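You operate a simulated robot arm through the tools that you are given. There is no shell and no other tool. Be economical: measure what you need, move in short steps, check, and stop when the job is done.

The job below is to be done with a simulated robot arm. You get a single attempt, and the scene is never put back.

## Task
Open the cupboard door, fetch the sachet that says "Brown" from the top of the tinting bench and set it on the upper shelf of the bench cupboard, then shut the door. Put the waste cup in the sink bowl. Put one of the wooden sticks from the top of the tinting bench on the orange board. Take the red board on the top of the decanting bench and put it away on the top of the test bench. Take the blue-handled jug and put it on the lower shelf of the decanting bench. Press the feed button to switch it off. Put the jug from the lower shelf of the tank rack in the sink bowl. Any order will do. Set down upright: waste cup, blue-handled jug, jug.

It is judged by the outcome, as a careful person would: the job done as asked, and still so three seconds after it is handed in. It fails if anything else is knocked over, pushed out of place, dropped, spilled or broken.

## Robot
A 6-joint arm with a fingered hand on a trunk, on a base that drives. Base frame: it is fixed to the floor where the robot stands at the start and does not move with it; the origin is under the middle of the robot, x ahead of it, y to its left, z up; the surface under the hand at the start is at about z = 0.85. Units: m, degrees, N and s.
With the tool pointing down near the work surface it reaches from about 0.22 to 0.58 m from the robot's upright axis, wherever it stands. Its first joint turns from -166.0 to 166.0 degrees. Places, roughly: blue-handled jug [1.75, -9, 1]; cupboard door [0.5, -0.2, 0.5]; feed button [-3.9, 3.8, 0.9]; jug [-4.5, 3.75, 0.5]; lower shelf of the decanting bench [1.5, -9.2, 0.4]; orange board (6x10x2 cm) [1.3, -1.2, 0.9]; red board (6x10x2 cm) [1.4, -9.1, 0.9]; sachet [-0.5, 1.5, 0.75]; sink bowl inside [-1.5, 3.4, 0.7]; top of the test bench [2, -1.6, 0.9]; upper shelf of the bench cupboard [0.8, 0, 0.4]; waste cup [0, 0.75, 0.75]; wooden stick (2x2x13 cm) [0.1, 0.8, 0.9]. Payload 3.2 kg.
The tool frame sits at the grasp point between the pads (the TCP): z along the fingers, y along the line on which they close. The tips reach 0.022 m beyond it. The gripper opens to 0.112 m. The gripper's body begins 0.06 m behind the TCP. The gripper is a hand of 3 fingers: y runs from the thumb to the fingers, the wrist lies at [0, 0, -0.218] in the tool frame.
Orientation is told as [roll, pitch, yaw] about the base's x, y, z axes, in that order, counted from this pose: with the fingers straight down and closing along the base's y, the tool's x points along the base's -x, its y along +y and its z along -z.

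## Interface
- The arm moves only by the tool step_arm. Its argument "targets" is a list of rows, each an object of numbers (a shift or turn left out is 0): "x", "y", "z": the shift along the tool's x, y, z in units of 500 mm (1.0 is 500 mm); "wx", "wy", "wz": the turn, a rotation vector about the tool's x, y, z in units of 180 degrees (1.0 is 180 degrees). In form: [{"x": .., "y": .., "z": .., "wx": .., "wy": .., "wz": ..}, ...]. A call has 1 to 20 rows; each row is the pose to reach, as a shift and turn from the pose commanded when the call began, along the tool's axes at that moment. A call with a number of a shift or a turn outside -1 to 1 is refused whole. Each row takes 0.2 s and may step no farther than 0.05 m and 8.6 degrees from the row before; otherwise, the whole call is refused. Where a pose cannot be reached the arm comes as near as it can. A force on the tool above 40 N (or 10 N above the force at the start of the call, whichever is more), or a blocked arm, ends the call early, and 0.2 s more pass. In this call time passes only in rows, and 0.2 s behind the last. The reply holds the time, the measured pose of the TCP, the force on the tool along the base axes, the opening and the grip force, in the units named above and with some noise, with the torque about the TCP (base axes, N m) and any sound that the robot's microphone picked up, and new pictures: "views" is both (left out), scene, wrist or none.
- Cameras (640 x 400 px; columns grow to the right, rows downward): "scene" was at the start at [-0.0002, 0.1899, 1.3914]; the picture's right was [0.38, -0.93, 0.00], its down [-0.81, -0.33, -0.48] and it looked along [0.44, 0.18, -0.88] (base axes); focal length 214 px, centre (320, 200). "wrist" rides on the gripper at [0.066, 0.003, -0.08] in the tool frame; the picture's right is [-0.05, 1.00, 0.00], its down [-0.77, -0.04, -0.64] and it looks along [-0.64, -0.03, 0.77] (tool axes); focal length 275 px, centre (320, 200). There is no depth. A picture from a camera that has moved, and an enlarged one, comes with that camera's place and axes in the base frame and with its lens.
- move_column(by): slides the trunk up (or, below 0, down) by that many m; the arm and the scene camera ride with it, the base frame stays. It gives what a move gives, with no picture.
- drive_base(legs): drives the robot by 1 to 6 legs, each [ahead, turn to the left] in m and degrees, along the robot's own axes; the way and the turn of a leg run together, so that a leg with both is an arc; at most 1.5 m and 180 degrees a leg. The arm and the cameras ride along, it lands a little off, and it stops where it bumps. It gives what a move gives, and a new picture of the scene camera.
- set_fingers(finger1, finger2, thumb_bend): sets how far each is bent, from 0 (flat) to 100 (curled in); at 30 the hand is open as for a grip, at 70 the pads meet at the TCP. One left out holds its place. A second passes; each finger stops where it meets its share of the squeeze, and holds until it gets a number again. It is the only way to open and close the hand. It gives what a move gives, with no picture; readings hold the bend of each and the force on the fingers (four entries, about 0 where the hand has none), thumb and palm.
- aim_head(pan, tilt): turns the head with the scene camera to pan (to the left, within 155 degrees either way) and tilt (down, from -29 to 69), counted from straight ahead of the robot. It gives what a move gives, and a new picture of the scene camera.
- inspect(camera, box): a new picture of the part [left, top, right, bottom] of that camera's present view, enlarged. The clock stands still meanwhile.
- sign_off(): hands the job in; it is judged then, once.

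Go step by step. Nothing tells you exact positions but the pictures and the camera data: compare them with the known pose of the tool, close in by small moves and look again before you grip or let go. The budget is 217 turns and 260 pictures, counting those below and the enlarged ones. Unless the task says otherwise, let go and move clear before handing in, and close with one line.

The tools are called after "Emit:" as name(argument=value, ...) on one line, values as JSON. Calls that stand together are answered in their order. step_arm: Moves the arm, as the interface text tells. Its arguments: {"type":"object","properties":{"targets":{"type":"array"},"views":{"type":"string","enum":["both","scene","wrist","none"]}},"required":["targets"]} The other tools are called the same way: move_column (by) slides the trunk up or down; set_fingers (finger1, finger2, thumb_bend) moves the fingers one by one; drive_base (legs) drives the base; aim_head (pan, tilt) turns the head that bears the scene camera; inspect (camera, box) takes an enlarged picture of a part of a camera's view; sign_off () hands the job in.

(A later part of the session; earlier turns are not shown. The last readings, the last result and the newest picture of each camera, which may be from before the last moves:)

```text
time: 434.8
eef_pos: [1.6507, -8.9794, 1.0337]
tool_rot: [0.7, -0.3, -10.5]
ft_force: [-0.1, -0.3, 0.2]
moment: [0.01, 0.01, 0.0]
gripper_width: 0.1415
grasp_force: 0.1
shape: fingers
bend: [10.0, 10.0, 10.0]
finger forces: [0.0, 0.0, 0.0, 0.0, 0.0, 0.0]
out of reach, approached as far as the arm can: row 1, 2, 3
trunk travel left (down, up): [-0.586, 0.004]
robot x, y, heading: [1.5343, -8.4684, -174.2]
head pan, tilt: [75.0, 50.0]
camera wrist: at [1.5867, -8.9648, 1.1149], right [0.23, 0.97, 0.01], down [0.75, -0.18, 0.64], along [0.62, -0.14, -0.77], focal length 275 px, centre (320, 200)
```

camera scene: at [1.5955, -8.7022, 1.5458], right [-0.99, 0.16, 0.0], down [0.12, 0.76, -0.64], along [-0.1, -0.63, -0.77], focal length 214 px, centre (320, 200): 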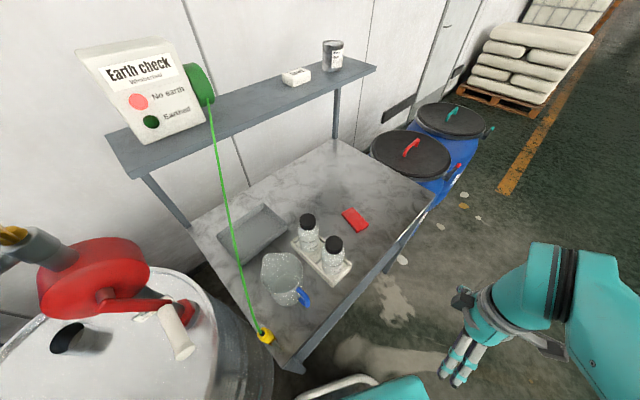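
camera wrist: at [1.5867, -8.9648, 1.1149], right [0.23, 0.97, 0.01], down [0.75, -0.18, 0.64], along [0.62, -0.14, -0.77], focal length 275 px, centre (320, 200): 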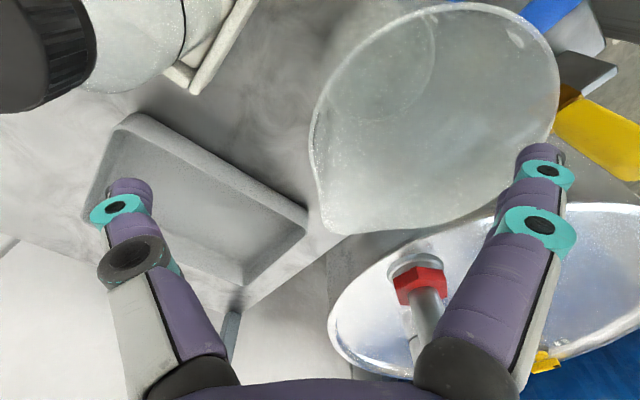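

The column is too high for this pose. Back out, lower the trunk and raise the arm relative to it.

Emit:
step_arm(targets=[{"z": -0.08}, {"x": 0.06, "y": 0.04, "z": -0.14}, {"x": 0.13, "y": 0.085, "z": -0.14}, {"x": 0.21, "y": 0.13, "z": -0.14}, {"x": 0.29, "y": 0.18, "z": -0.14}, {"x": 0.37, "y": 0.23, "z": -0.14}, {"x": 0.45, "y": 0.28, "z": -0.14}, {"x": 0.53, "y": 0.33, "z": -0.14}, {"x": 0.59, "y": 0.37, "z": -0.14}], views="none")

Emit:
move_column(by=-0.17)

Emit:
step_arm(targets=[{"z": -0.09}, {"z": -0.18}, {"z": -0.27}, {"z": -0.34}], views="scene")

```text
time: 436.8
eef_pos: [1.3914, -8.738, 1.1055]
tool_rot: [0.4, -0.3, -10.5]
ft_force: [-0.7, -0.3, -0.4]
moment: [0.02, -0.04, 0.03]
gripper_width: 0.1417
grasp_force: 0.2
shape: fingers
bend: [10.0, 10.0, 10.0]
finger forces: [0.0, 0.0, 0.0, 0.2, 0.1, 0.1]
out of reach, approached as far as the arm can: row 1, 3, 4
trunk travel left (down, up): [-0.586, 0.004]
robot x, y, heading: [1.5314, -8.4698, -174.2]
head pan, tilt: [75.0, 50.0]
```

```text
time: 438.8
eef_pos: [1.3911, -8.7401, 0.9358]
tool_rot: [0.4, -0.3, -10.5]
ft_force: [-0.6, 0.6, 0.9]
moment: [0.01, 0.01, -0.02]
gripper_width: 0.1416
grasp_force: 0.0
shape: fingers
bend: [10.0, 10.0, 10.0]
finger forces: [0.0, 0.0, 0.0, 0.0, 0.0, 0.0]
trunk travel left (down, up): [-0.416, 0.174]
robot x, y, heading: [1.5318, -8.4655, -174.2]
head pan, tilt: [75.0, 50.0]
```

```text
time: 439.8
eef_pos: [1.3901, -8.7417, 1.1044]
tool_rot: [0.4, -0.2, -10.4]
ft_force: [-0.4, -0.2, -0.8]
moment: [-0.01, 0.01, -0.03]
gripper_width: 0.1419
grasp_force: 0.1
shape: fingers
bend: [10.0, 10.0, 10.0]
finger forces: [0.0, 0.0, 0.0, 0.0, 0.1, 0.0]
trunk travel left (down, up): [-0.416, 0.174]
robot x, y, heading: [1.5317, -8.4647, -174.4]
head pan, tilt: [75.0, 50.0]
camera scene: at [1.5956, -8.7023, 1.3757], right [-0.99, 0.16, 0.0], down [0.12, 0.76, -0.64], along [-0.1, -0.63, -0.77], focal length 214 px, centre (320, 200)
```

scene: 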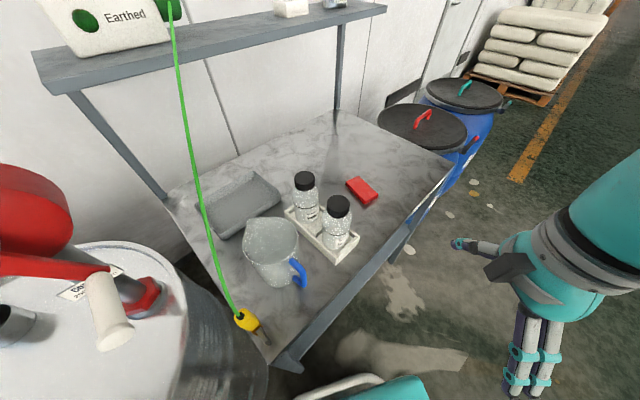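

Emit:
step_arm(targets=[{"x": -0.082, "y": -0.039}, {"x": -0.164, "y": -0.078}, {"x": -0.246, "y": -0.117}, {"x": -0.327, "y": -0.157}, {"x": -0.409, "y": -0.196}, {"x": -0.491, "y": -0.235}, {"x": -0.573, "y": -0.274}], views="wrist")

```text
time: 441.4
eef_pos: [1.6439, -8.8799, 1.0626]
tool_rot: [-0.4, -1.2, -10.8]
ft_force: [0.5, -0.2, 0.0]
moment: [-0.01, 0.0, -0.02]
gripper_width: 0.1418
grasp_force: 0.1
shape: fingers
bend: [10.0, 10.0, 10.0]
finger forces: [0.1, 0.0, 0.0, 0.0, 0.1, 0.0]
out of reach, approached as far as the arm can: row 5, 6, 7
trunk travel left (down, up): [-0.416, 0.174]
robot x, y, heading: [1.5318, -8.4649, -174.1]
head pan, tilt: [75.0, 50.0]
camera wrist: at [1.579, -8.8645, 1.1422], right [0.23, 0.97, -0.01], down [0.74, -0.17, 0.65], along [0.63, -0.16, -0.76], focal length 275 px, centre (320, 200)
```

wrist: 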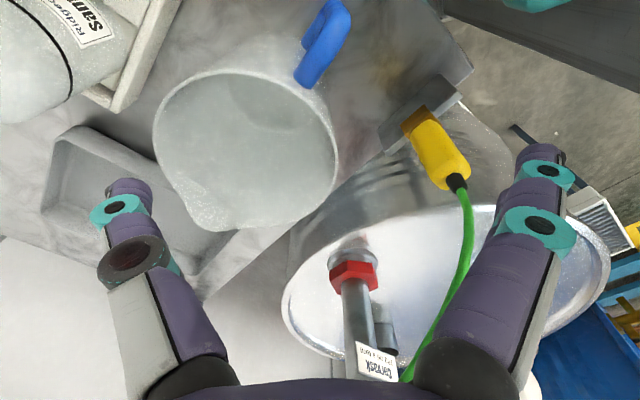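

A diagonal top grasp would foul the earth wire. The handle, pointing to the front, is freely accessible, so I'll lift by the handle instead: back out and turn the hand level.

Emit:
step_arm(targets=[{"x": 0.084, "y": 0.022}, {"x": 0.168, "y": 0.045}, {"x": 0.252, "y": 0.067}, {"x": 0.336, "y": 0.09}, {"x": 0.42, "y": 0.112}, {"x": 0.504, "y": 0.135}, {"x": 0.588, "y": 0.157}], views="none")

Emit:
drive_base(legs=[[0, 29]])

Emit:
step_arm(targets=[{"wz": -0.045}, {"wz": -0.09}, {"wz": -0.135}, {"wz": -0.18}, {"wz": -0.225}, {"wz": -0.27}, {"wz": -0.315}, {"wz": -0.36}, {"wz": -0.405}, {"wz": -0.45}, {"wz": -0.495}, {"wz": -0.54}, {"wz": -0.585}], views="none")

```text
time: 442.9
eef_pos: [1.3681, -8.747, 1.0637]
tool_rot: [0.5, -0.3, -10.6]
ft_force: [0.8, 0.0, 0.1]
moment: [-0.01, -0.01, -0.02]
gripper_width: 0.1419
grasp_force: 0.0
shape: fingers
bend: [10.0, 10.0, 10.0]
finger forces: [0.1, 0.0, 0.1, 0.0, 0.0, 0.0]
trunk travel left (down, up): [-0.416, 0.174]
robot x, y, heading: [1.5347, -8.465, -174.5]
head pan, tilt: [75.0, 50.0]
```

```text
time: 444.8
eef_pos: [1.525, -8.7913, 1.0641]
tool_rot: [0.3, -0.2, 18.4]
ft_force: [-0.2, -0.5, 0.1]
moment: [0.01, 0.02, 0.05]
gripper_width: 0.142
grasp_force: 0.1
shape: fingers
bend: [10.0, 10.0, 10.0]
finger forces: [0.0, 0.0, 0.1, 0.0, 0.0, 0.0]
trunk travel left (down, up): [-0.416, 0.174]
robot x, y, heading: [1.5325, -8.4692, -145.1]
head pan, tilt: [75.0, 50.0]
camera scene: at [1.7014, -8.6419, 1.3758], right [-0.94, -0.34, 0.0], down [-0.26, 0.72, -0.64], along [0.22, -0.61, -0.77], focal length 214 px, centre (320, 200)
```

scene: 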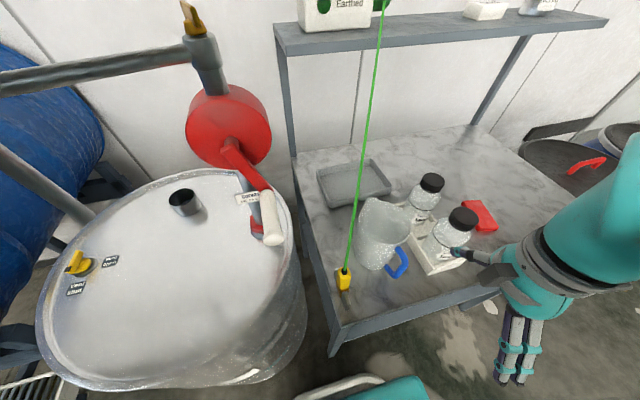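

```text
time: 447.6
eef_pos: [1.5248, -8.7926, 1.064]
tool_rot: [-0.4, -0.2, 123.8]
ft_force: [-0.8, 0.0, 0.6]
moment: [-0.03, -0.01, -0.01]
gripper_width: 0.1418
grasp_force: 0.1
shape: fingers
bend: [10.0, 10.0, 10.0]
finger forces: [0.0, 0.0, 0.0, 0.0, 0.0, 0.0]
trunk travel left (down, up): [-0.416, 0.174]
robot x, y, heading: [1.531, -8.4638, -145.4]
head pan, tilt: [75.0, 50.0]
```

Emit:
drive_base(legs=[[-0.16, 0]])

Emit:
set_fingers(finger1=38, finger2=38, thumb_bend=38)

Emit:
step_arm(targets=[{"y": 0.026, "z": 0.026, "wy": 0.042}, {"y": 0.052, "z": 0.052, "wy": 0.084}, {"y": 0.078, "z": 0.078, "wy": 0.126}, {"y": 0.104, "z": 0.104, "wy": 0.168}, {"y": 0.13, "z": 0.13, "wy": 0.21}, {"y": 0.156, "z": 0.156, "wy": 0.252}, {"y": 0.182, "z": 0.182, "wy": 0.294}, {"y": 0.208, "z": 0.208, "wy": 0.336}, {"y": 0.234, "z": 0.234, "wy": 0.378}, {"y": 0.26, "z": 0.26, "wy": 0.42}])

```text
time: 449.0
eef_pos: [1.6573, -8.7004, 1.064]
tool_rot: [-0.5, -0.2, 123.8]
ft_force: [0.5, 0.4, 0.0]
moment: [0.02, 0.03, 0.02]
gripper_width: 0.1416
grasp_force: 0.1
shape: fingers
bend: [10.0, 10.0, 10.0]
finger forces: [0.1, 0.1, 0.0, 0.1, 0.0, 0.1]
trunk travel left (down, up): [-0.416, 0.174]
robot x, y, heading: [1.6611, -8.3751, -145.0]
head pan, tilt: [75.0, 50.0]
camera scene: at [1.8343, -8.5497, 1.3758], right [-0.94, -0.34, 0.0], down [-0.26, 0.72, -0.64], along [0.22, -0.6, -0.77], focal length 214 px, centre (320, 200)
```

scene: 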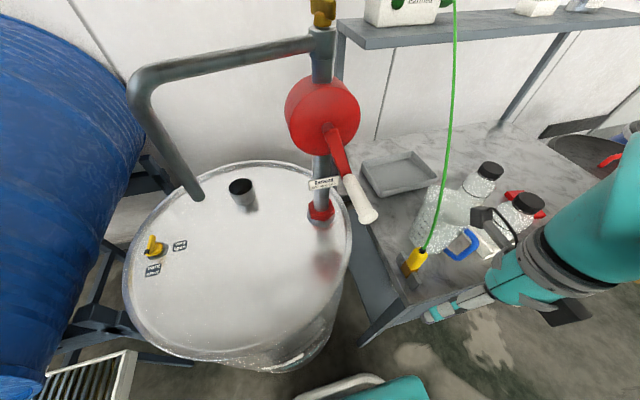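

```text
time: 450.0
eef_pos: [1.657, -8.6995, 1.0645]
tool_rot: [-0.4, -0.4, 123.8]
ft_force: [0.6, -0.3, -0.9]
moment: [-0.03, 0.01, 0.01]
gripper_width: 0.0901
grasp_force: 0.0
shape: fingers
bend: [38.0, 38.0, 38.0]
finger forces: [0.0, 0.0, 0.1, 0.1, 0.1, 0.1]
trunk travel left (down, up): [-0.416, 0.174]
robot x, y, heading: [1.6661, -8.3733, -145.2]
head pan, tilt: [75.0, 50.0]
```

```text
time: 452.2
eef_pos: [1.549, -8.7711, 0.9333]
tool_rot: [-2.0, 75.4, 121.7]
ft_force: [0.0, 0.1, 0.2]
moment: [0.02, 0.05, 0.01]
gripper_width: 0.09
grasp_force: 0.0
shape: fingers
bend: [38.0, 38.0, 38.0]
finger forces: [0.1, 0.0, 0.0, 0.1, 0.0, 0.0]
trunk travel left (down, up): [-0.416, 0.174]
robot x, y, heading: [1.6637, -8.3763, -145.1]
head pan, tilt: [75.0, 50.0]
camera scene: at [1.8338, -8.55, 1.3758], right [-0.94, -0.34, 0.0], down [-0.26, 0.72, -0.64], along [0.22, -0.6, -0.77], focal length 214 px, centre (320, 200)
camera wrist: at [1.5124, -8.7224, 1.0169], right [-0.84, -0.54, -0.05], down [-0.41, 0.7, -0.59], along [0.36, -0.47, -0.81], focal length 275 px, centre (320, 200)
```

scene: 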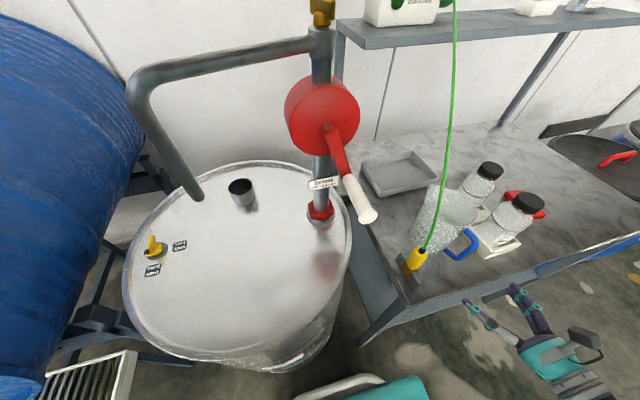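
wrist: 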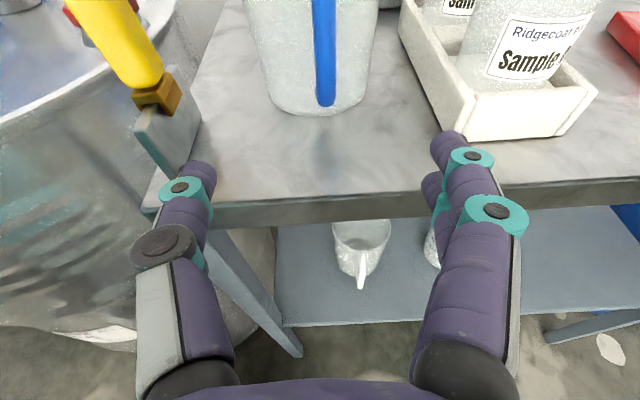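

Clear frontal view: the blue bar is straight ahead. Approach it halfway and check.

Emit:
step_arm(targets=[{"x": 0.025, "z": 0.09}, {"x": 0.04, "z": 0.15}], views="wrist")

```text
time: 452.8
eef_pos: [1.5931, -8.8355, 0.9308]
tool_rot: [-1.8, 75.3, 122.0]
ft_force: [0.1, -0.7, 0.2]
moment: [0.02, 0.03, 0.0]
gripper_width: 0.0898
grasp_force: 0.0
shape: fingers
bend: [38.0, 38.0, 38.0]
finger forces: [0.0, 0.0, 0.0, 0.1, 0.1, 0.0]
trunk travel left (down, up): [-0.416, 0.174]
robot x, y, heading: [1.6585, -8.3749, -145.0]
head pan, tilt: [75.0, 50.0]
camera wrist: at [1.5573, -8.7865, 1.0164], right [-0.84, -0.55, -0.05], down [-0.42, 0.7, -0.58], along [0.36, -0.47, -0.81], focal length 275 px, centre (320, 200)
```

wrist: 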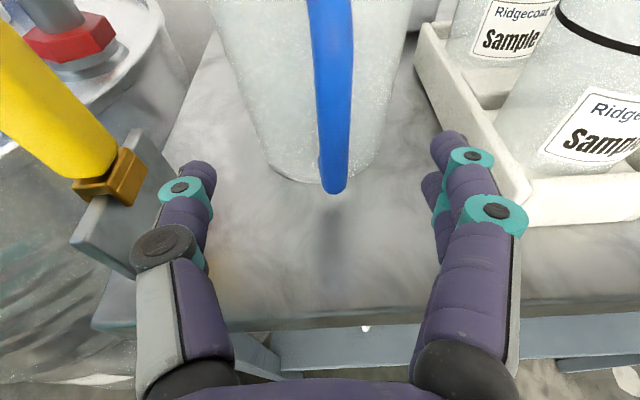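

Emit:
step_arm(targets=[{"x": 0.016, "y": 0.004, "z": 0.056}], views="none")

Emit:
set_fingers(finger1=68, finger2=68, thumb_bend=68)

Emit:
inspect(camera="wrist", box=[0, 0, 640, 400])

```text
time: 453.2
eef_pos: [1.6069, -8.8595, 0.9333]
tool_rot: [-1.6, 75.4, 122.3]
ft_force: [-0.5, 0.4, 0.1]
moment: [0.01, 0.01, 0.05]
gripper_width: 0.09
grasp_force: 0.0
shape: fingers
bend: [38.0, 38.0, 38.0]
finger forces: [0.0, 0.1, 0.0, 0.0, 0.1, 0.0]
trunk travel left (down, up): [-0.416, 0.174]
robot x, y, heading: [1.6656, -8.3735, -145.4]
head pan, tilt: [75.0, 50.0]
```

```text
time: 454.2
eef_pos: [1.6063, -8.8593, 0.9337]
tool_rot: [-1.7, 75.3, 122.2]
ft_force: [-0.7, -0.1, -0.5]
moment: [0.0, -0.01, 0.04]
gripper_width: 0.0073
grasp_force: 0.0
shape: fingers
bend: [68.0, 68.0, 68.0]
finger forces: [0.0, 0.0, 0.0, 0.0, 0.0, 0.0]
trunk travel left (down, up): [-0.416, 0.174]
robot x, y, heading: [1.6634, -8.3763, -145.3]
head pan, tilt: [75.0, 50.0]
```

```text
1.00 times, centred on (320, 200) of wrist (not enlarged: the box is as wide or as high as the picture)
camera zoom: at [1.5708, -8.811, 1.0188], right [-0.84, -0.55, -0.05], down [-0.42, 0.7, -0.58], along [0.36, -0.47, -0.81], focal length 275 px, centre (320, 200)
```

zoom: 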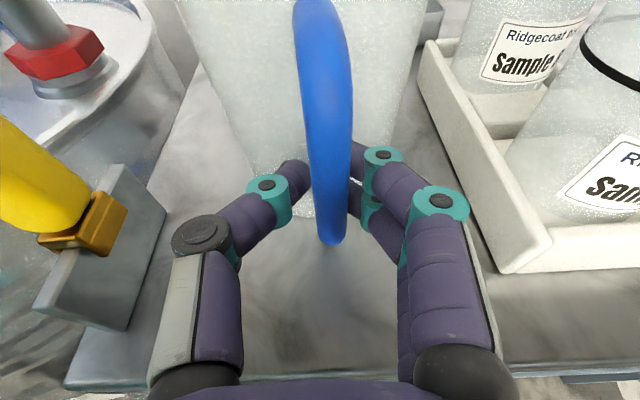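

The bar is slightly nearer the palm than the pads; open a little, back off 1.5 cm, and squeeze.

Emit:
set_fingers(finger1=52, finger2=52, thumb_bend=52)

Emit:
step_arm(targets=[{"x": -0.008, "z": -0.029}], views="none")

Emit:
set_fingers(finger1=80, finger2=80, thumb_bend=80)

Emit:
inspect(camera="wrist", box=[0, 0, 640, 400])

```text
time: 455.2
eef_pos: [1.6064, -8.8593, 0.9333]
tool_rot: [-1.8, 75.4, 122.1]
ft_force: [-0.6, 1.5, 0.2]
moment: [0.01, 0.0, 0.0]
gripper_width: 0.0488
grasp_force: 0.1
shape: fingers
bend: [52.0, 52.0, 52.0]
finger forces: [0.0, 0.0, 0.1, 0.0, 0.1, 0.0]
trunk travel left (down, up): [-0.416, 0.174]
robot x, y, heading: [1.6605, -8.3776, -145.2]
head pan, tilt: [75.0, 50.0]
```

```text
time: 455.6
eef_pos: [1.599, -8.8475, 0.9346]
tool_rot: [-1.7, 75.3, 122.0]
ft_force: [0.1, -0.4, 1.2]
moment: [0.0, 0.03, -0.01]
gripper_width: 0.0489
grasp_force: 0.0
shape: fingers
bend: [52.0, 52.0, 52.0]
finger forces: [0.1, 0.1, 0.1, 0.0, 0.0, 0.0]
trunk travel left (down, up): [-0.416, 0.174]
robot x, y, heading: [1.6623, -8.375, -145.1]
head pan, tilt: [75.0, 50.0]
```

```text
time: 456.6
eef_pos: [1.5983, -8.8488, 0.9349]
tool_rot: [-1.7, 75.3, 122.0]
ft_force: [0.3, -0.4, -0.6]
moment: [0.06, 0.02, 0.03]
gripper_width: 0.005
grasp_force: 16.5
shape: fingers
bend: [76.0, 77.0, 69.0]
finger forces: [7.5, 10.1, 0.1, 0.0, 16.1, 0.0]
trunk travel left (down, up): [-0.416, 0.174]
robot x, y, heading: [1.6603, -8.3759, -145.1]
head pan, tilt: [75.0, 50.0]
```

```text
1.00 times, centred on (320, 200) of wrist (not enlarged: the box is as wide or as high as the picture)
camera zoom: at [1.5626, -8.799, 1.0194], right [-0.84, -0.55, -0.05], down [-0.42, 0.7, -0.58], along [0.36, -0.47, -0.81], focal length 275 px, centre (320, 200)
```

zoom: 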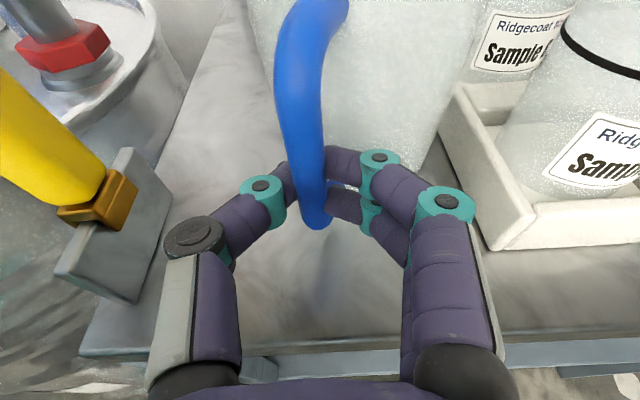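

Gripped with 16 N. Test-lift by 1.5 cm and check for tilt.

Emit:
step_arm(targets=[{"x": 0.015, "z": -0.004}, {"x": 0.03, "z": -0.008}])

Emit:
inspect(camera="scene", box=[360, 140, 600, 290])

```text
time: 457.2
eef_pos: [1.5993, -8.8489, 0.9485]
tool_rot: [-1.7, 75.3, 122.1]
ft_force: [0.1, 0.0, 0.1]
moment: [0.07, 0.02, 0.0]
gripper_width: 0.0051
grasp_force: 17.3
shape: fingers
bend: [76.0, 77.0, 69.0]
finger forces: [7.5, 10.5, 0.0, 0.0, 16.7, 0.0]
trunk travel left (down, up): [-0.416, 0.174]
robot x, y, heading: [1.6631, -8.3765, -145.0]
head pan, tilt: [75.0, 50.0]
camera scene: at [1.834, -8.55, 1.3758], right [-0.94, -0.34, 0.0], down [-0.26, 0.72, -0.64], along [0.22, -0.6, -0.77], focal length 214 px, centre (320, 200)
camera wrist: at [1.5629, -8.7996, 1.0346], right [-0.84, -0.55, -0.05], down [-0.42, 0.7, -0.58], along [0.36, -0.47, -0.81], focal length 275 px, centre (320, 200)
```

scene: 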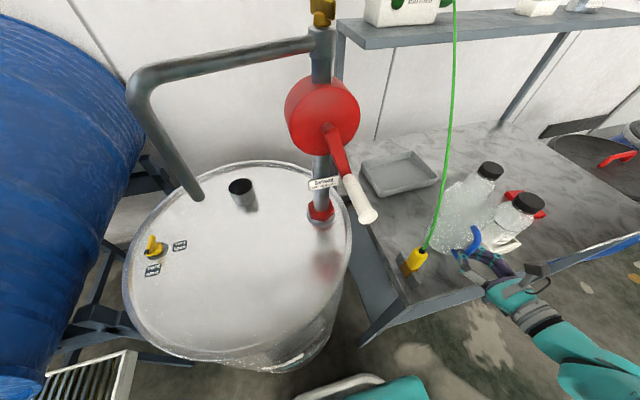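
wrist: 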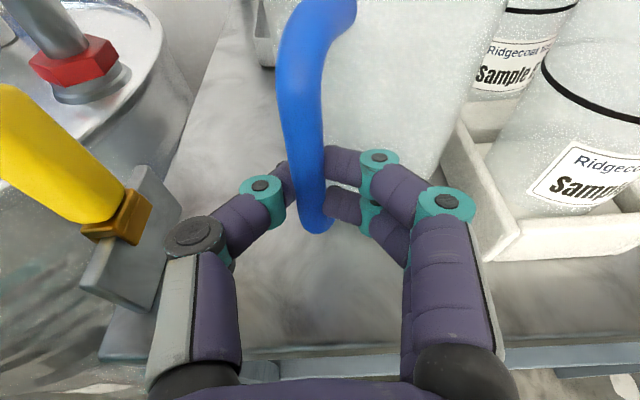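

```text
2.67 times, centred on (480, 215) of scene
camera zoom: at [1.834, -8.55, 1.3758], right [-0.94, -0.34, 0.0], down [-0.26, 0.72, -0.64], along [0.22, -0.6, -0.77], focal length 572 px, centre (-107, 160)
```

zoom: 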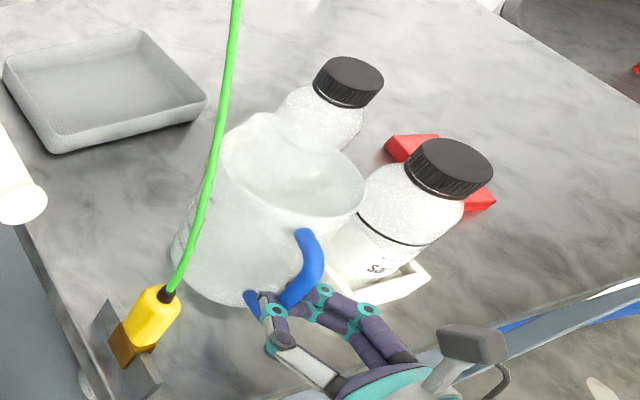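

Emit:
step_arm(targets=[{"x": 0.04, "z": -0.01}, {"x": 0.07, "z": -0.018}], views="wrist")

Emit:
inspect(camera="scene", box=[360, 140, 600, 290])

```text
time: 457.8
eef_pos: [1.5983, -8.8481, 0.9852]
tool_rot: [-1.7, 75.2, 122.1]
ft_force: [0.4, -0.4, -1.4]
moment: [0.08, 0.01, -0.01]
gripper_width: 0.0054
grasp_force: 17.3
shape: fingers
bend: [76.0, 77.0, 69.0]
finger forces: [7.6, 10.5, 0.0, 0.0, 16.7, 0.1]
trunk travel left (down, up): [-0.416, 0.174]
robot x, y, heading: [1.6663, -8.3765, -145.2]
head pan, tilt: [75.0, 50.0]
camera wrist: at [1.5623, -8.8001, 1.0712], right [-0.84, -0.55, -0.05], down [-0.42, 0.7, -0.58], along [0.35, -0.47, -0.81], focal length 275 px, centre (320, 200)
```

wrist: 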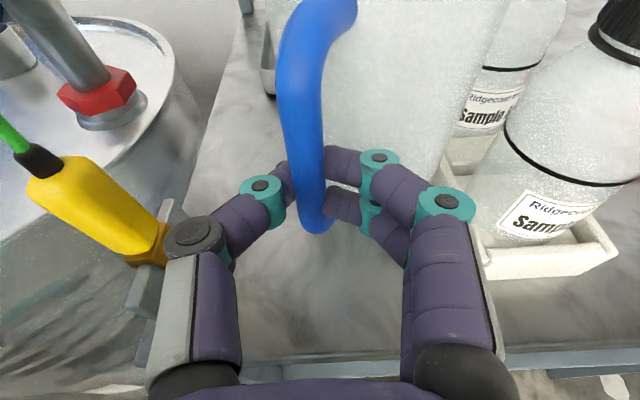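

```text
2.67 times, centred on (480, 215) of scene
camera zoom: at [1.834, -8.5499, 1.3758], right [-0.94, -0.34, 0.0], down [-0.26, 0.72, -0.64], along [0.22, -0.6, -0.77], focal length 572 px, centre (-107, 160)
```

zoom: 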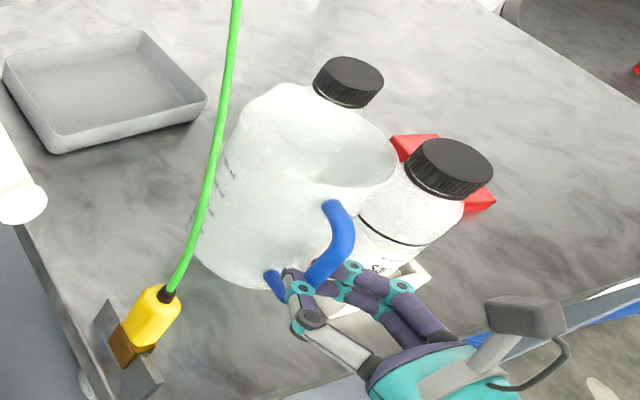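

The jug is lifted and stays upright. Pull it straight out to the front.

Emit:
step_arm(targets=[{"x": -0.012, "z": -0.05}, {"x": -0.03, "z": -0.12}, {"x": -0.05, "z": -0.19}, {"x": -0.068, "z": -0.26}, {"x": -0.086, "z": -0.33}, {"x": -0.1, "z": -0.385}])

```text
time: 459.2
eef_pos: [1.4872, -8.6835, 0.9857]
tool_rot: [-1.6, 75.3, 122.2]
ft_force: [-0.5, -0.1, -1.3]
moment: [0.06, 0.02, 0.03]
gripper_width: 0.0053
grasp_force: 15.6
shape: fingers
bend: [76.0, 78.0, 69.0]
finger forces: [7.1, 9.4, 0.0, 0.0, 15.2, 0.1]
trunk travel left (down, up): [-0.416, 0.174]
robot x, y, heading: [1.6647, -8.3744, -145.5]
head pan, tilt: [75.0, 50.0]
camera scene: at [1.8338, -8.5498, 1.3758], right [-0.94, -0.34, 0.0], down [-0.26, 0.72, -0.64], along [0.22, -0.6, -0.77], focal length 214 px, centre (320, 200)
camera wrist: at [1.4505, -8.6341, 1.0704], right [-0.84, -0.55, -0.05], down [-0.42, 0.7, -0.58], along [0.35, -0.47, -0.81], focal length 275 px, centre (320, 200)
```

scene: 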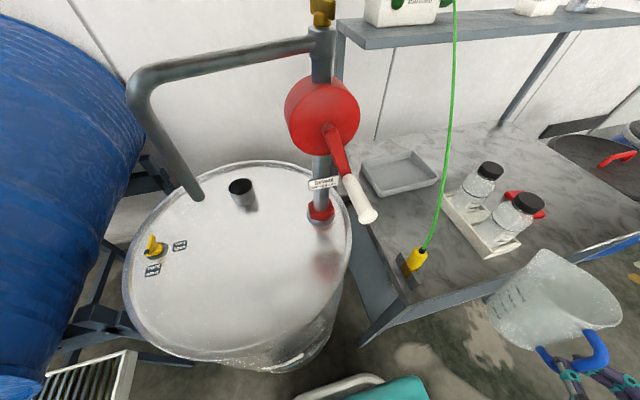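
wrist: 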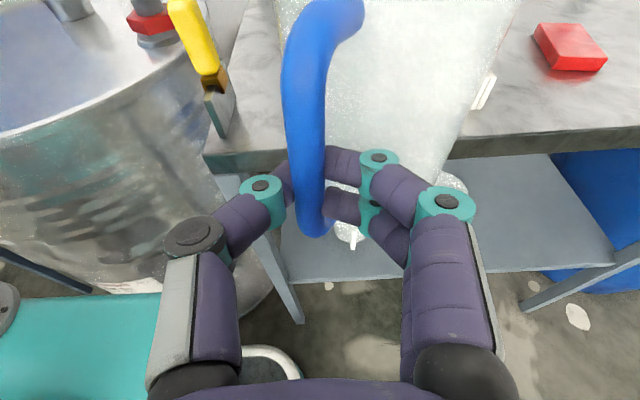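

The handle grip holds it upright, so I'll place it directly. Drive ahead 0.5 m to face the free right part of the lower shelf.

Emit:
drive_base(legs=[[0.5, 0]])

Emit:
move_column(by=-0.4)

Emit:
step_arm(targets=[{"x": -0.05, "z": 0.013}])

```text
time: 462.1
eef_pos: [1.0787, -8.9664, 0.9855]
tool_rot: [-1.8, 75.3, 122.1]
ft_force: [0.5, -0.1, -0.6]
moment: [0.06, 0.0, 0.01]
gripper_width: 0.0052
grasp_force: 15.7
shape: fingers
bend: [76.0, 78.0, 69.0]
finger forces: [7.1, 9.3, 0.0, 0.0, 15.2, 0.0]
trunk travel left (down, up): [-0.416, 0.174]
robot x, y, heading: [1.2583, -8.6553, -145.1]
head pan, tilt: [75.0, 50.0]
camera scene: at [1.4255, -8.8338, 1.3758], right [-0.94, -0.34, 0.0], down [-0.26, 0.72, -0.64], along [0.22, -0.6, -0.77], focal length 214 px, centre (320, 200)
```

scene: 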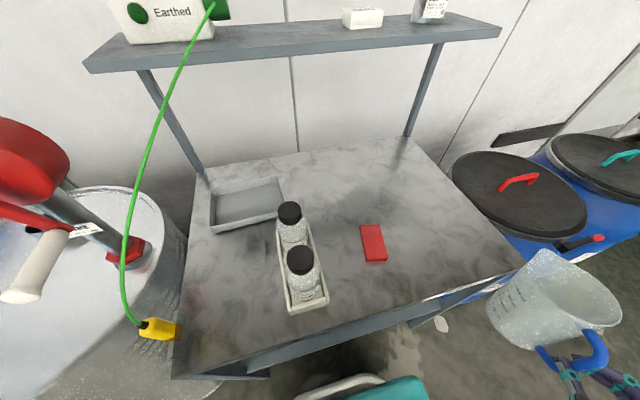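

```text
time: 466.0
eef_pos: [1.0791, -8.967, 0.5857]
tool_rot: [-1.7, 75.3, 122.2]
ft_force: [0.6, -0.3, -1.9]
moment: [0.06, 0.02, 0.0]
gripper_width: 0.0049
grasp_force: 15.8
shape: fingers
bend: [76.0, 78.0, 69.0]
finger forces: [7.1, 9.3, 0.1, 0.0, 15.0, 0.0]
trunk travel left (down, up): [-0.016, 0.574]
robot x, y, heading: [1.2532, -8.6579, -145.2]
head pan, tilt: [75.0, 50.0]
```

```text
time: 466.4
eef_pos: [1.0808, -8.9669, 0.5607]
tool_rot: [-1.4, 75.2, 122.5]
ft_force: [0.1, -0.5, -1.1]
moment: [0.07, 0.02, 0.02]
gripper_width: 0.0051
grasp_force: 15.9
shape: fingers
bend: [77.0, 78.0, 69.0]
finger forces: [7.2, 9.5, 0.0, 0.0, 15.1, 0.0]
trunk travel left (down, up): [-0.016, 0.574]
robot x, y, heading: [1.2561, -8.657, -145.3]
head pan, tilt: [75.0, 50.0]
camera scene: at [1.4256, -8.8336, 0.9758], right [-0.94, -0.34, 0.0], down [-0.26, 0.72, -0.64], along [0.22, -0.6, -0.77], focal length 214 px, centre (320, 200)
camera wrist: at [1.0433, -8.9186, 0.644], right [-0.84, -0.55, -0.05], down [-0.42, 0.7, -0.58], along [0.36, -0.47, -0.81], focal length 275 px, centre (320, 200)
```

scene: 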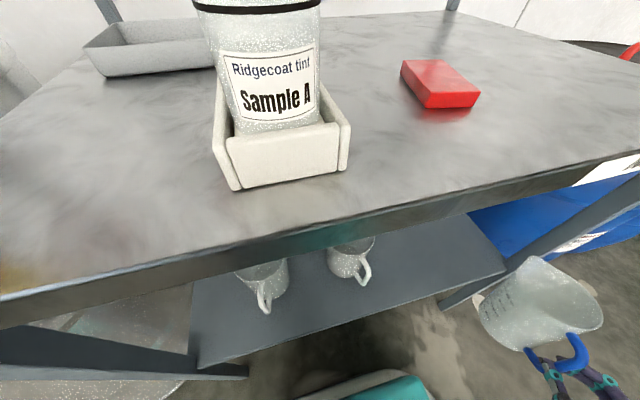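
wrist: 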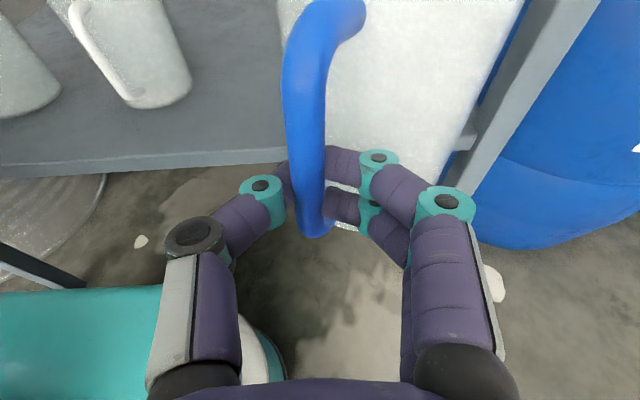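

Shelf top is z≈0.419. Shift a little left to clear the leg, then move in.

Emit:
step_arm(targets=[{"y": -0.05, "x": 0.01, "z": 0.03}, {"y": -0.08, "x": 0.03, "z": 0.11}, {"y": -0.08, "x": 0.05, "z": 0.19}, {"y": -0.08, "x": 0.07, "z": 0.27}, {"y": -0.08, "x": 0.09, "z": 0.35}, {"y": -0.08, "x": 0.114, "z": 0.43}])

```text
time: 467.8
eef_pos: [1.2363, -9.1301, 0.562]
tool_rot: [-1.8, 75.4, 122.0]
ft_force: [-0.2, -0.3, -1.5]
moment: [0.05, 0.02, 0.0]
gripper_width: 0.0046
grasp_force: 14.8
shape: fingers
bend: [77.0, 78.0, 69.0]
finger forces: [6.8, 8.6, 0.0, 0.1, 14.4, 0.1]
trunk travel left (down, up): [-0.016, 0.574]
robot x, y, heading: [1.2536, -8.6578, -145.3]
head pan, tilt: [75.0, 50.0]
camera scene: at [1.4256, -8.8336, 0.9758], right [-0.94, -0.34, 0.0], down [-0.26, 0.72, -0.64], along [0.22, -0.6, -0.77], focal length 214 px, centre (320, 200)
camera wrist: at [1.2006, -9.0816, 0.6467], right [-0.84, -0.55, -0.05], down [-0.42, 0.7, -0.58], along [0.36, -0.47, -0.81], focal length 275 px, centre (320, 200)
```

scene: 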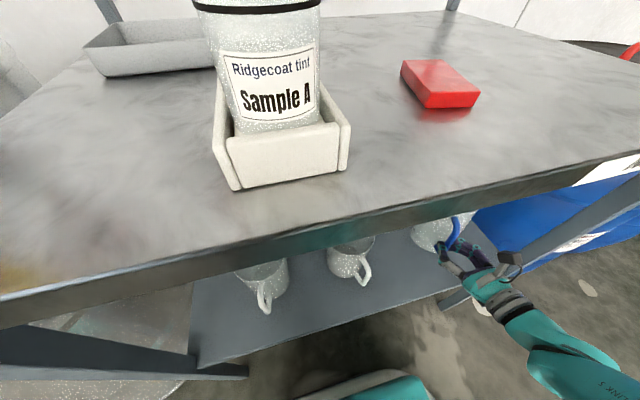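
wrist: 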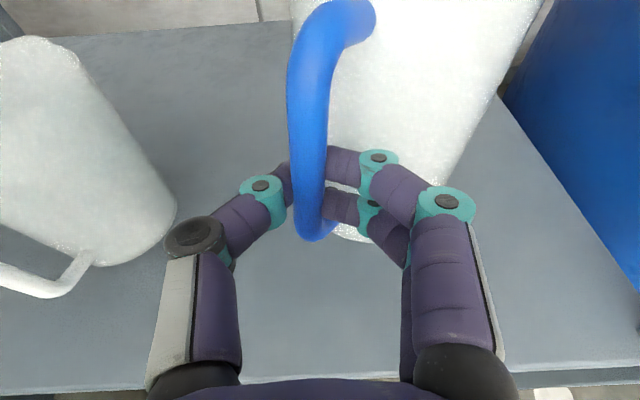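

Jug is over the shelf. Lower it gently.

Emit:
step_arm(targets=[{"x": -0.029, "z": 0.0076}, {"x": -0.058, "z": 0.015}, {"x": -0.077, "z": 0.02}], views="none")

Emit:
step_arm(targets=[{"x": -0.0097, "z": 0.0025}, {"x": -0.0194, "z": 0.005}], views="wrist")

```text
time: 468.6
eef_pos: [1.2361, -9.1297, 0.5203]
tool_rot: [-1.5, 75.4, 122.2]
ft_force: [-0.4, 0.0, -0.1]
moment: [0.06, 0.0, 0.01]
gripper_width: 0.0045
grasp_force: 14.9
shape: fingers
bend: [77.0, 78.0, 69.0]
finger forces: [6.6, 8.8, 0.0, 0.0, 14.3, 0.0]
trunk travel left (down, up): [-0.016, 0.574]
robot x, y, heading: [1.256, -8.6595, -145.2]
head pan, tilt: [75.0, 50.0]
```

```text
time: 469.2
eef_pos: [1.2359, -9.1294, 0.5114]
tool_rot: [-1.6, 75.3, 122.2]
ft_force: [-0.5, -0.2, 0.1]
moment: [0.03, 0.04, 0.01]
gripper_width: 0.0044
grasp_force: 14.5
shape: fingers
bend: [77.0, 78.0, 69.0]
finger forces: [6.0, 9.0, 0.0, 0.0, 14.4, 0.0]
trunk travel left (down, up): [-0.016, 0.574]
robot x, y, heading: [1.2524, -8.6568, -145.2]
head pan, tilt: [75.0, 50.0]
camera wrist: at [1.1997, -9.0815, 0.5955], right [-0.84, -0.55, -0.05], down [-0.42, 0.7, -0.58], along [0.36, -0.47, -0.81], focal length 275 px, centre (320, 200)
```

wrist: 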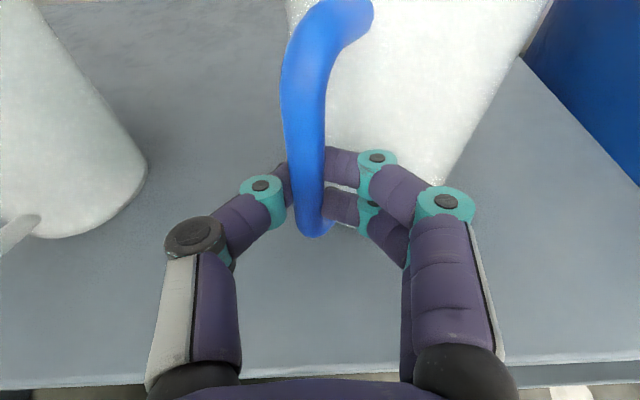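

Emit:
step_arm(targets=[{"x": -0.007, "z": 0.0018}, {"x": -0.0135, "z": 0.0035}], views="none")

```text
time: 469.8
eef_pos: [1.2374, -9.1295, 0.5034]
tool_rot: [-1.7, 75.3, 122.3]
ft_force: [-0.1, 0.7, -0.5]
moment: [0.01, -0.01, 0.02]
gripper_width: 0.0041
grasp_force: 15.0
shape: fingers
bend: [77.0, 78.0, 69.0]
finger forces: [5.7, 9.3, 0.0, 0.0, 14.5, 0.0]
trunk travel left (down, up): [-0.016, 0.574]
robot x, y, heading: [1.2593, -8.6587, -145.2]
head pan, tilt: [75.0, 50.0]
```

Emit:
aim_head(pan=110, tilt=25)

Emit:
inspect(camera="wrist", box=[0, 0, 640, 400])

```text
time: 470.8
eef_pos: [1.2365, -9.129, 0.5032]
tool_rot: [-1.7, 75.4, 122.1]
ft_force: [0.7, -0.6, 0.4]
moment: [-0.01, 0.04, 0.03]
gripper_width: 0.004
grasp_force: 15.1
shape: fingers
bend: [77.0, 78.0, 69.0]
finger forces: [5.7, 9.2, 0.1, 0.0, 14.4, 0.0]
trunk travel left (down, up): [-0.016, 0.574]
robot x, y, heading: [1.2564, -8.6577, -145.3]
head pan, tilt: [110.0, 25.0]
camera scene: at [1.4748, -8.8144, 1.0132], right [-0.58, -0.82, 0.0], down [-0.35, 0.24, -0.91], along [0.74, -0.52, -0.42], focal length 214 px, centre (320, 200)
```

scene: 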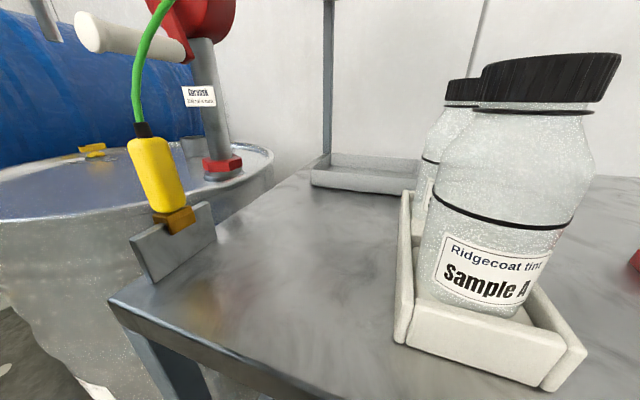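

```text
1.00 times, centred on (320, 200) of wrist (not enlarged: the box is as wide or as high as the picture)
camera zoom: at [1.2001, -9.081, 0.588], right [-0.84, -0.55, -0.05], down [-0.42, 0.7, -0.58], along [0.36, -0.47, -0.81], focal length 275 px, centre (320, 200)
```

zoom: 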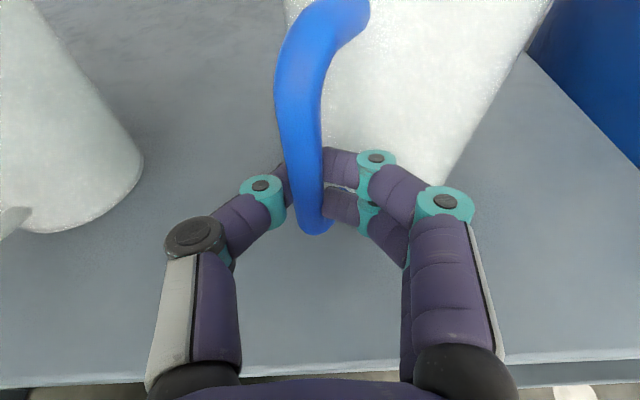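

Emit:
step_arm(targets=[{"x": -0.006, "z": 0.0016}, {"x": -0.012, "z": 0.003}], views="wrist")

```text
time: 471.4
eef_pos: [1.236, -9.1286, 0.4974]
tool_rot: [-1.8, 75.3, 122.2]
ft_force: [0.6, 1.4, 4.5]
moment: [-0.05, 0.0, 0.03]
gripper_width: 0.0037
grasp_force: 14.9
shape: fingers
bend: [78.0, 78.0, 69.0]
finger forces: [5.4, 9.2, 0.0, 0.0, 15.0, 0.0]
trunk travel left (down, up): [-0.016, 0.574]
robot x, y, heading: [1.2539, -8.659, -145.3]
head pan, tilt: [110.0, 25.0]
camera wrist: at [1.2002, -9.0799, 0.5823], right [-0.84, -0.55, -0.05], down [-0.42, 0.7, -0.58], along [0.36, -0.47, -0.81], focal length 275 px, centre (320, 200)
```

wrist: 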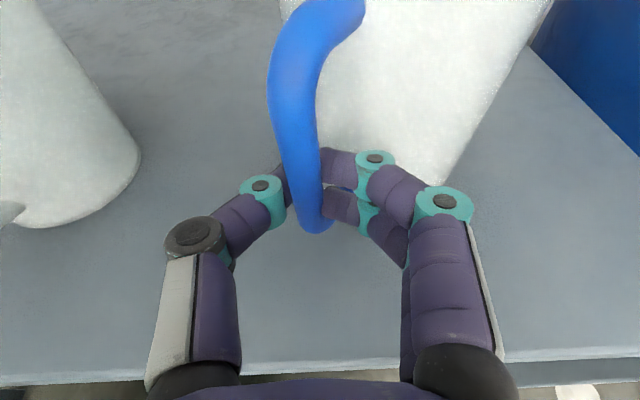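

In contact. Release the handle.

Emit:
set_fingers(finger1=60, finger2=60, thumb_bend=60)

Emit:
set_fingers(finger1=40, finger2=40, thumb_bend=40)

Emit:
step_arm(targets=[{"x": -0.02, "z": -0.08}, {"x": -0.04, "z": -0.16}, {"x": -0.06, "z": -0.25}, {"x": -0.08, "z": -0.34}, {"x": -0.1, "z": -0.42}])

```text
time: 472.4
eef_pos: [1.2376, -9.1292, 0.4972]
tool_rot: [-1.7, 75.2, 122.3]
ft_force: [0.7, 0.8, 0.7]
moment: [0.0, 0.0, -0.02]
gripper_width: 0.0264
grasp_force: 0.0
shape: fingers
bend: [60.0, 60.0, 60.0]
finger forces: [0.1, 0.0, 0.1, 0.0, 0.0, 0.0]
trunk travel left (down, up): [-0.016, 0.574]
robot x, y, heading: [1.2559, -8.659, -145.1]
head pan, tilt: [110.0, 25.0]
```

```text
time: 473.4
eef_pos: [1.2367, -9.1287, 0.4961]
tool_rot: [-1.7, 75.4, 122.3]
ft_force: [0.6, -0.3, -0.9]
moment: [0.03, 0.01, 0.02]
gripper_width: 0.0831
grasp_force: 0.0
shape: fingers
bend: [40.0, 40.0, 40.0]
finger forces: [0.0, 0.0, 0.0, 0.0, 0.0, 0.0]
trunk travel left (down, up): [-0.016, 0.574]
robot x, y, heading: [1.2586, -8.6576, -145.1]
head pan, tilt: [110.0, 25.0]
```

```text
time: 474.6
eef_pos: [1.1138, -8.9502, 0.5031]
tool_rot: [-1.6, 75.3, 122.3]
ft_force: [-0.4, -0.8, -0.1]
moment: [0.0, -0.01, 0.0]
gripper_width: 0.0833
grasp_force: 0.2
shape: fingers
bend: [40.0, 40.0, 40.0]
finger forces: [0.0, 0.0, 0.1, 0.0, 0.1, 0.0]
out of reach, approached as far as the arm can: row 3, 4
trunk travel left (down, up): [-0.016, 0.574]
robot x, y, heading: [1.2543, -8.6596, -145.1]
head pan, tilt: [110.0, 25.0]
camera scene: at [1.4748, -8.8144, 1.0133], right [-0.58, -0.82, 0.0], down [-0.35, 0.24, -0.91], along [0.74, -0.52, -0.42], focal length 214 px, centre (320, 200)
camera wrist: at [1.0776, -8.9014, 0.5886], right [-0.84, -0.55, -0.05], down [-0.42, 0.7, -0.58], along [0.36, -0.47, -0.81], focal length 275 px, centre (320, 200)
```

scene: 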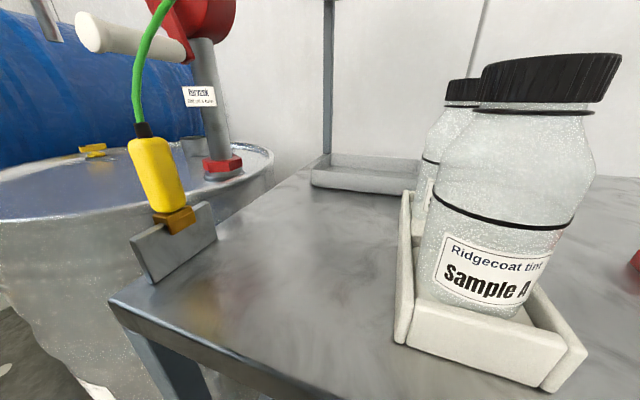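
wrist: 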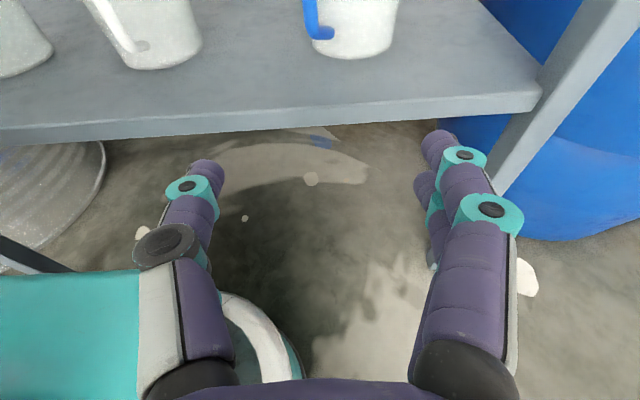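

Blue-handled jug stands on the lower shelf. Raise and go for the red board.

Emit:
move_column(by=0.4)

Emit:
move_column(by=0.06)

Emit:
step_arm(targets=[{"x": 0.06, "y": -0.03, "z": 0.06, "wy": -0.0416}, {"x": 0.11, "y": -0.062, "z": 0.13, "wy": -0.083}, {"x": 0.155, "y": -0.094, "z": 0.207, "wy": -0.125}, {"x": 0.195, "y": -0.125, "z": 0.284, "wy": -0.1665}, {"x": 0.235, "y": -0.156, "z": 0.361, "wy": -0.208}, {"x": 0.275, "y": -0.188, "z": 0.438, "wy": -0.25}, {"x": 0.31, "y": -0.219, "z": 0.515, "wy": -0.291}, {"x": 0.33, "y": -0.25, "z": 0.58, "wy": -0.333}])

```text
time: 478.4
eef_pos: [1.114, -8.951, 0.9032]
tool_rot: [-1.8, 75.2, 122.2]
ft_force: [0.3, 0.3, 0.5]
moment: [-0.03, 0.0, -0.05]
gripper_width: 0.0838
grasp_force: 0.0
shape: fingers
bend: [40.0, 40.0, 40.0]
finger forces: [0.0, 0.0, 0.0, 0.0, 0.1, 0.1]
trunk travel left (down, up): [-0.416, 0.174]
robot x, y, heading: [1.2569, -8.6566, -145.3]
head pan, tilt: [110.0, 25.0]
```

```text
time: 479.4
eef_pos: [1.1137, -8.9494, 0.9631]
tool_rot: [-1.7, 75.3, 122.2]
ft_force: [1.3, -0.3, 0.2]
moment: [0.02, 0.0, 0.0]
gripper_width: 0.0833
grasp_force: 0.1
shape: fingers
bend: [40.0, 40.0, 40.0]
finger forces: [0.1, 0.0, 0.0, 0.0, 0.0, 0.0]
trunk travel left (down, up): [-0.476, 0.114]
robot x, y, heading: [1.2566, -8.6566, -145.3]
head pan, tilt: [110.0, 25.0]
```

```text
time: 481.2
eef_pos: [1.3967, -9.1482, 1.0514]
tool_rot: [-0.3, 15.3, 123.7]
ft_force: [-0.1, 0.2, 0.3]
moment: [-0.01, 0.02, -0.03]
gripper_width: 0.0834
grasp_force: 0.1
shape: fingers
bend: [40.0, 40.0, 40.0]
finger forces: [0.0, 0.0, 0.0, 0.1, 0.1, 0.1]
out of reach, approached as far as the arm can: row 1
trunk travel left (down, up): [-0.476, 0.114]
robot x, y, heading: [1.2566, -8.6619, -145.1]
head pan, tilt: [110.0, 25.0]
camera scene: at [1.4756, -8.8152, 1.473], right [-0.58, -0.82, 0.0], down [-0.35, 0.24, -0.91], along [0.74, -0.52, -0.42], focal length 214 px, centre (320, 200)
camera wrist: at [1.4176, -9.186, 1.1467], right [-0.85, -0.52, -0.02], down [-0.48, 0.78, 0.41], along [-0.2, 0.36, -0.91], focal length 275 px, centre (320, 200)
```

scene: 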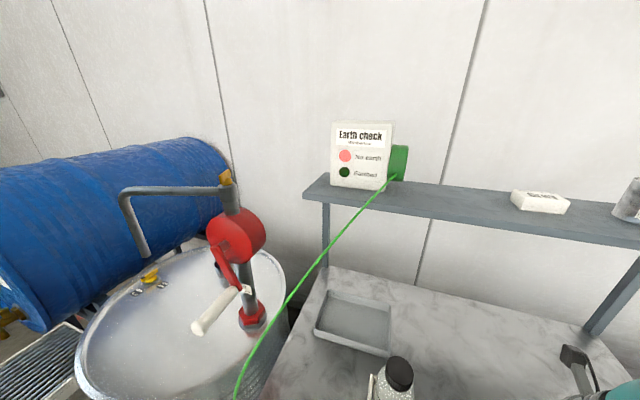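
wrist: 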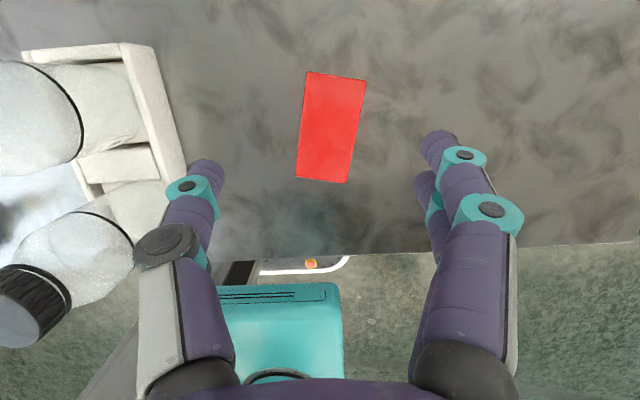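

The red board is right below, rotated ~9°. Align and descend.

Emit:
step_arm(targets=[{"x": -0.02, "y": 0.005, "z": 0.08, "wx": -0.006, "wz": 0.023}, {"x": -0.05, "y": 0.01, "z": 0.16, "wx": -0.0125, "wz": 0.0467}, {"x": -0.075, "y": 0.01, "z": 0.25, "wx": -0.0125, "wz": 0.0467}], views="wrist")

```text
time: 482.0
eef_pos: [1.3909, -9.1466, 0.9205]
tool_rot: [-0.6, 15.3, 115.0]
ft_force: [0.2, -0.6, 0.1]
moment: [-0.01, 0.03, -0.02]
gripper_width: 0.0834
grasp_force: 0.0
shape: fingers
bend: [40.0, 40.0, 40.0]
finger forces: [0.1, 0.1, 0.1, 0.0, 0.0, 0.1]
trunk travel left (down, up): [-0.476, 0.114]
robot x, y, heading: [1.2552, -8.6591, -144.9]
head pan, tilt: [110.0, 25.0]
camera wrist: at [1.4063, -9.1863, 1.0157], right [-0.92, -0.38, -0.02], down [-0.36, 0.84, 0.41], along [-0.14, 0.39, -0.91], focal length 275 px, centre (320, 200)
```

wrist: 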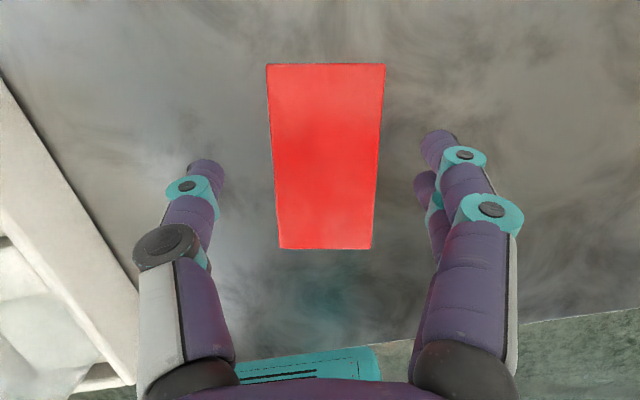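

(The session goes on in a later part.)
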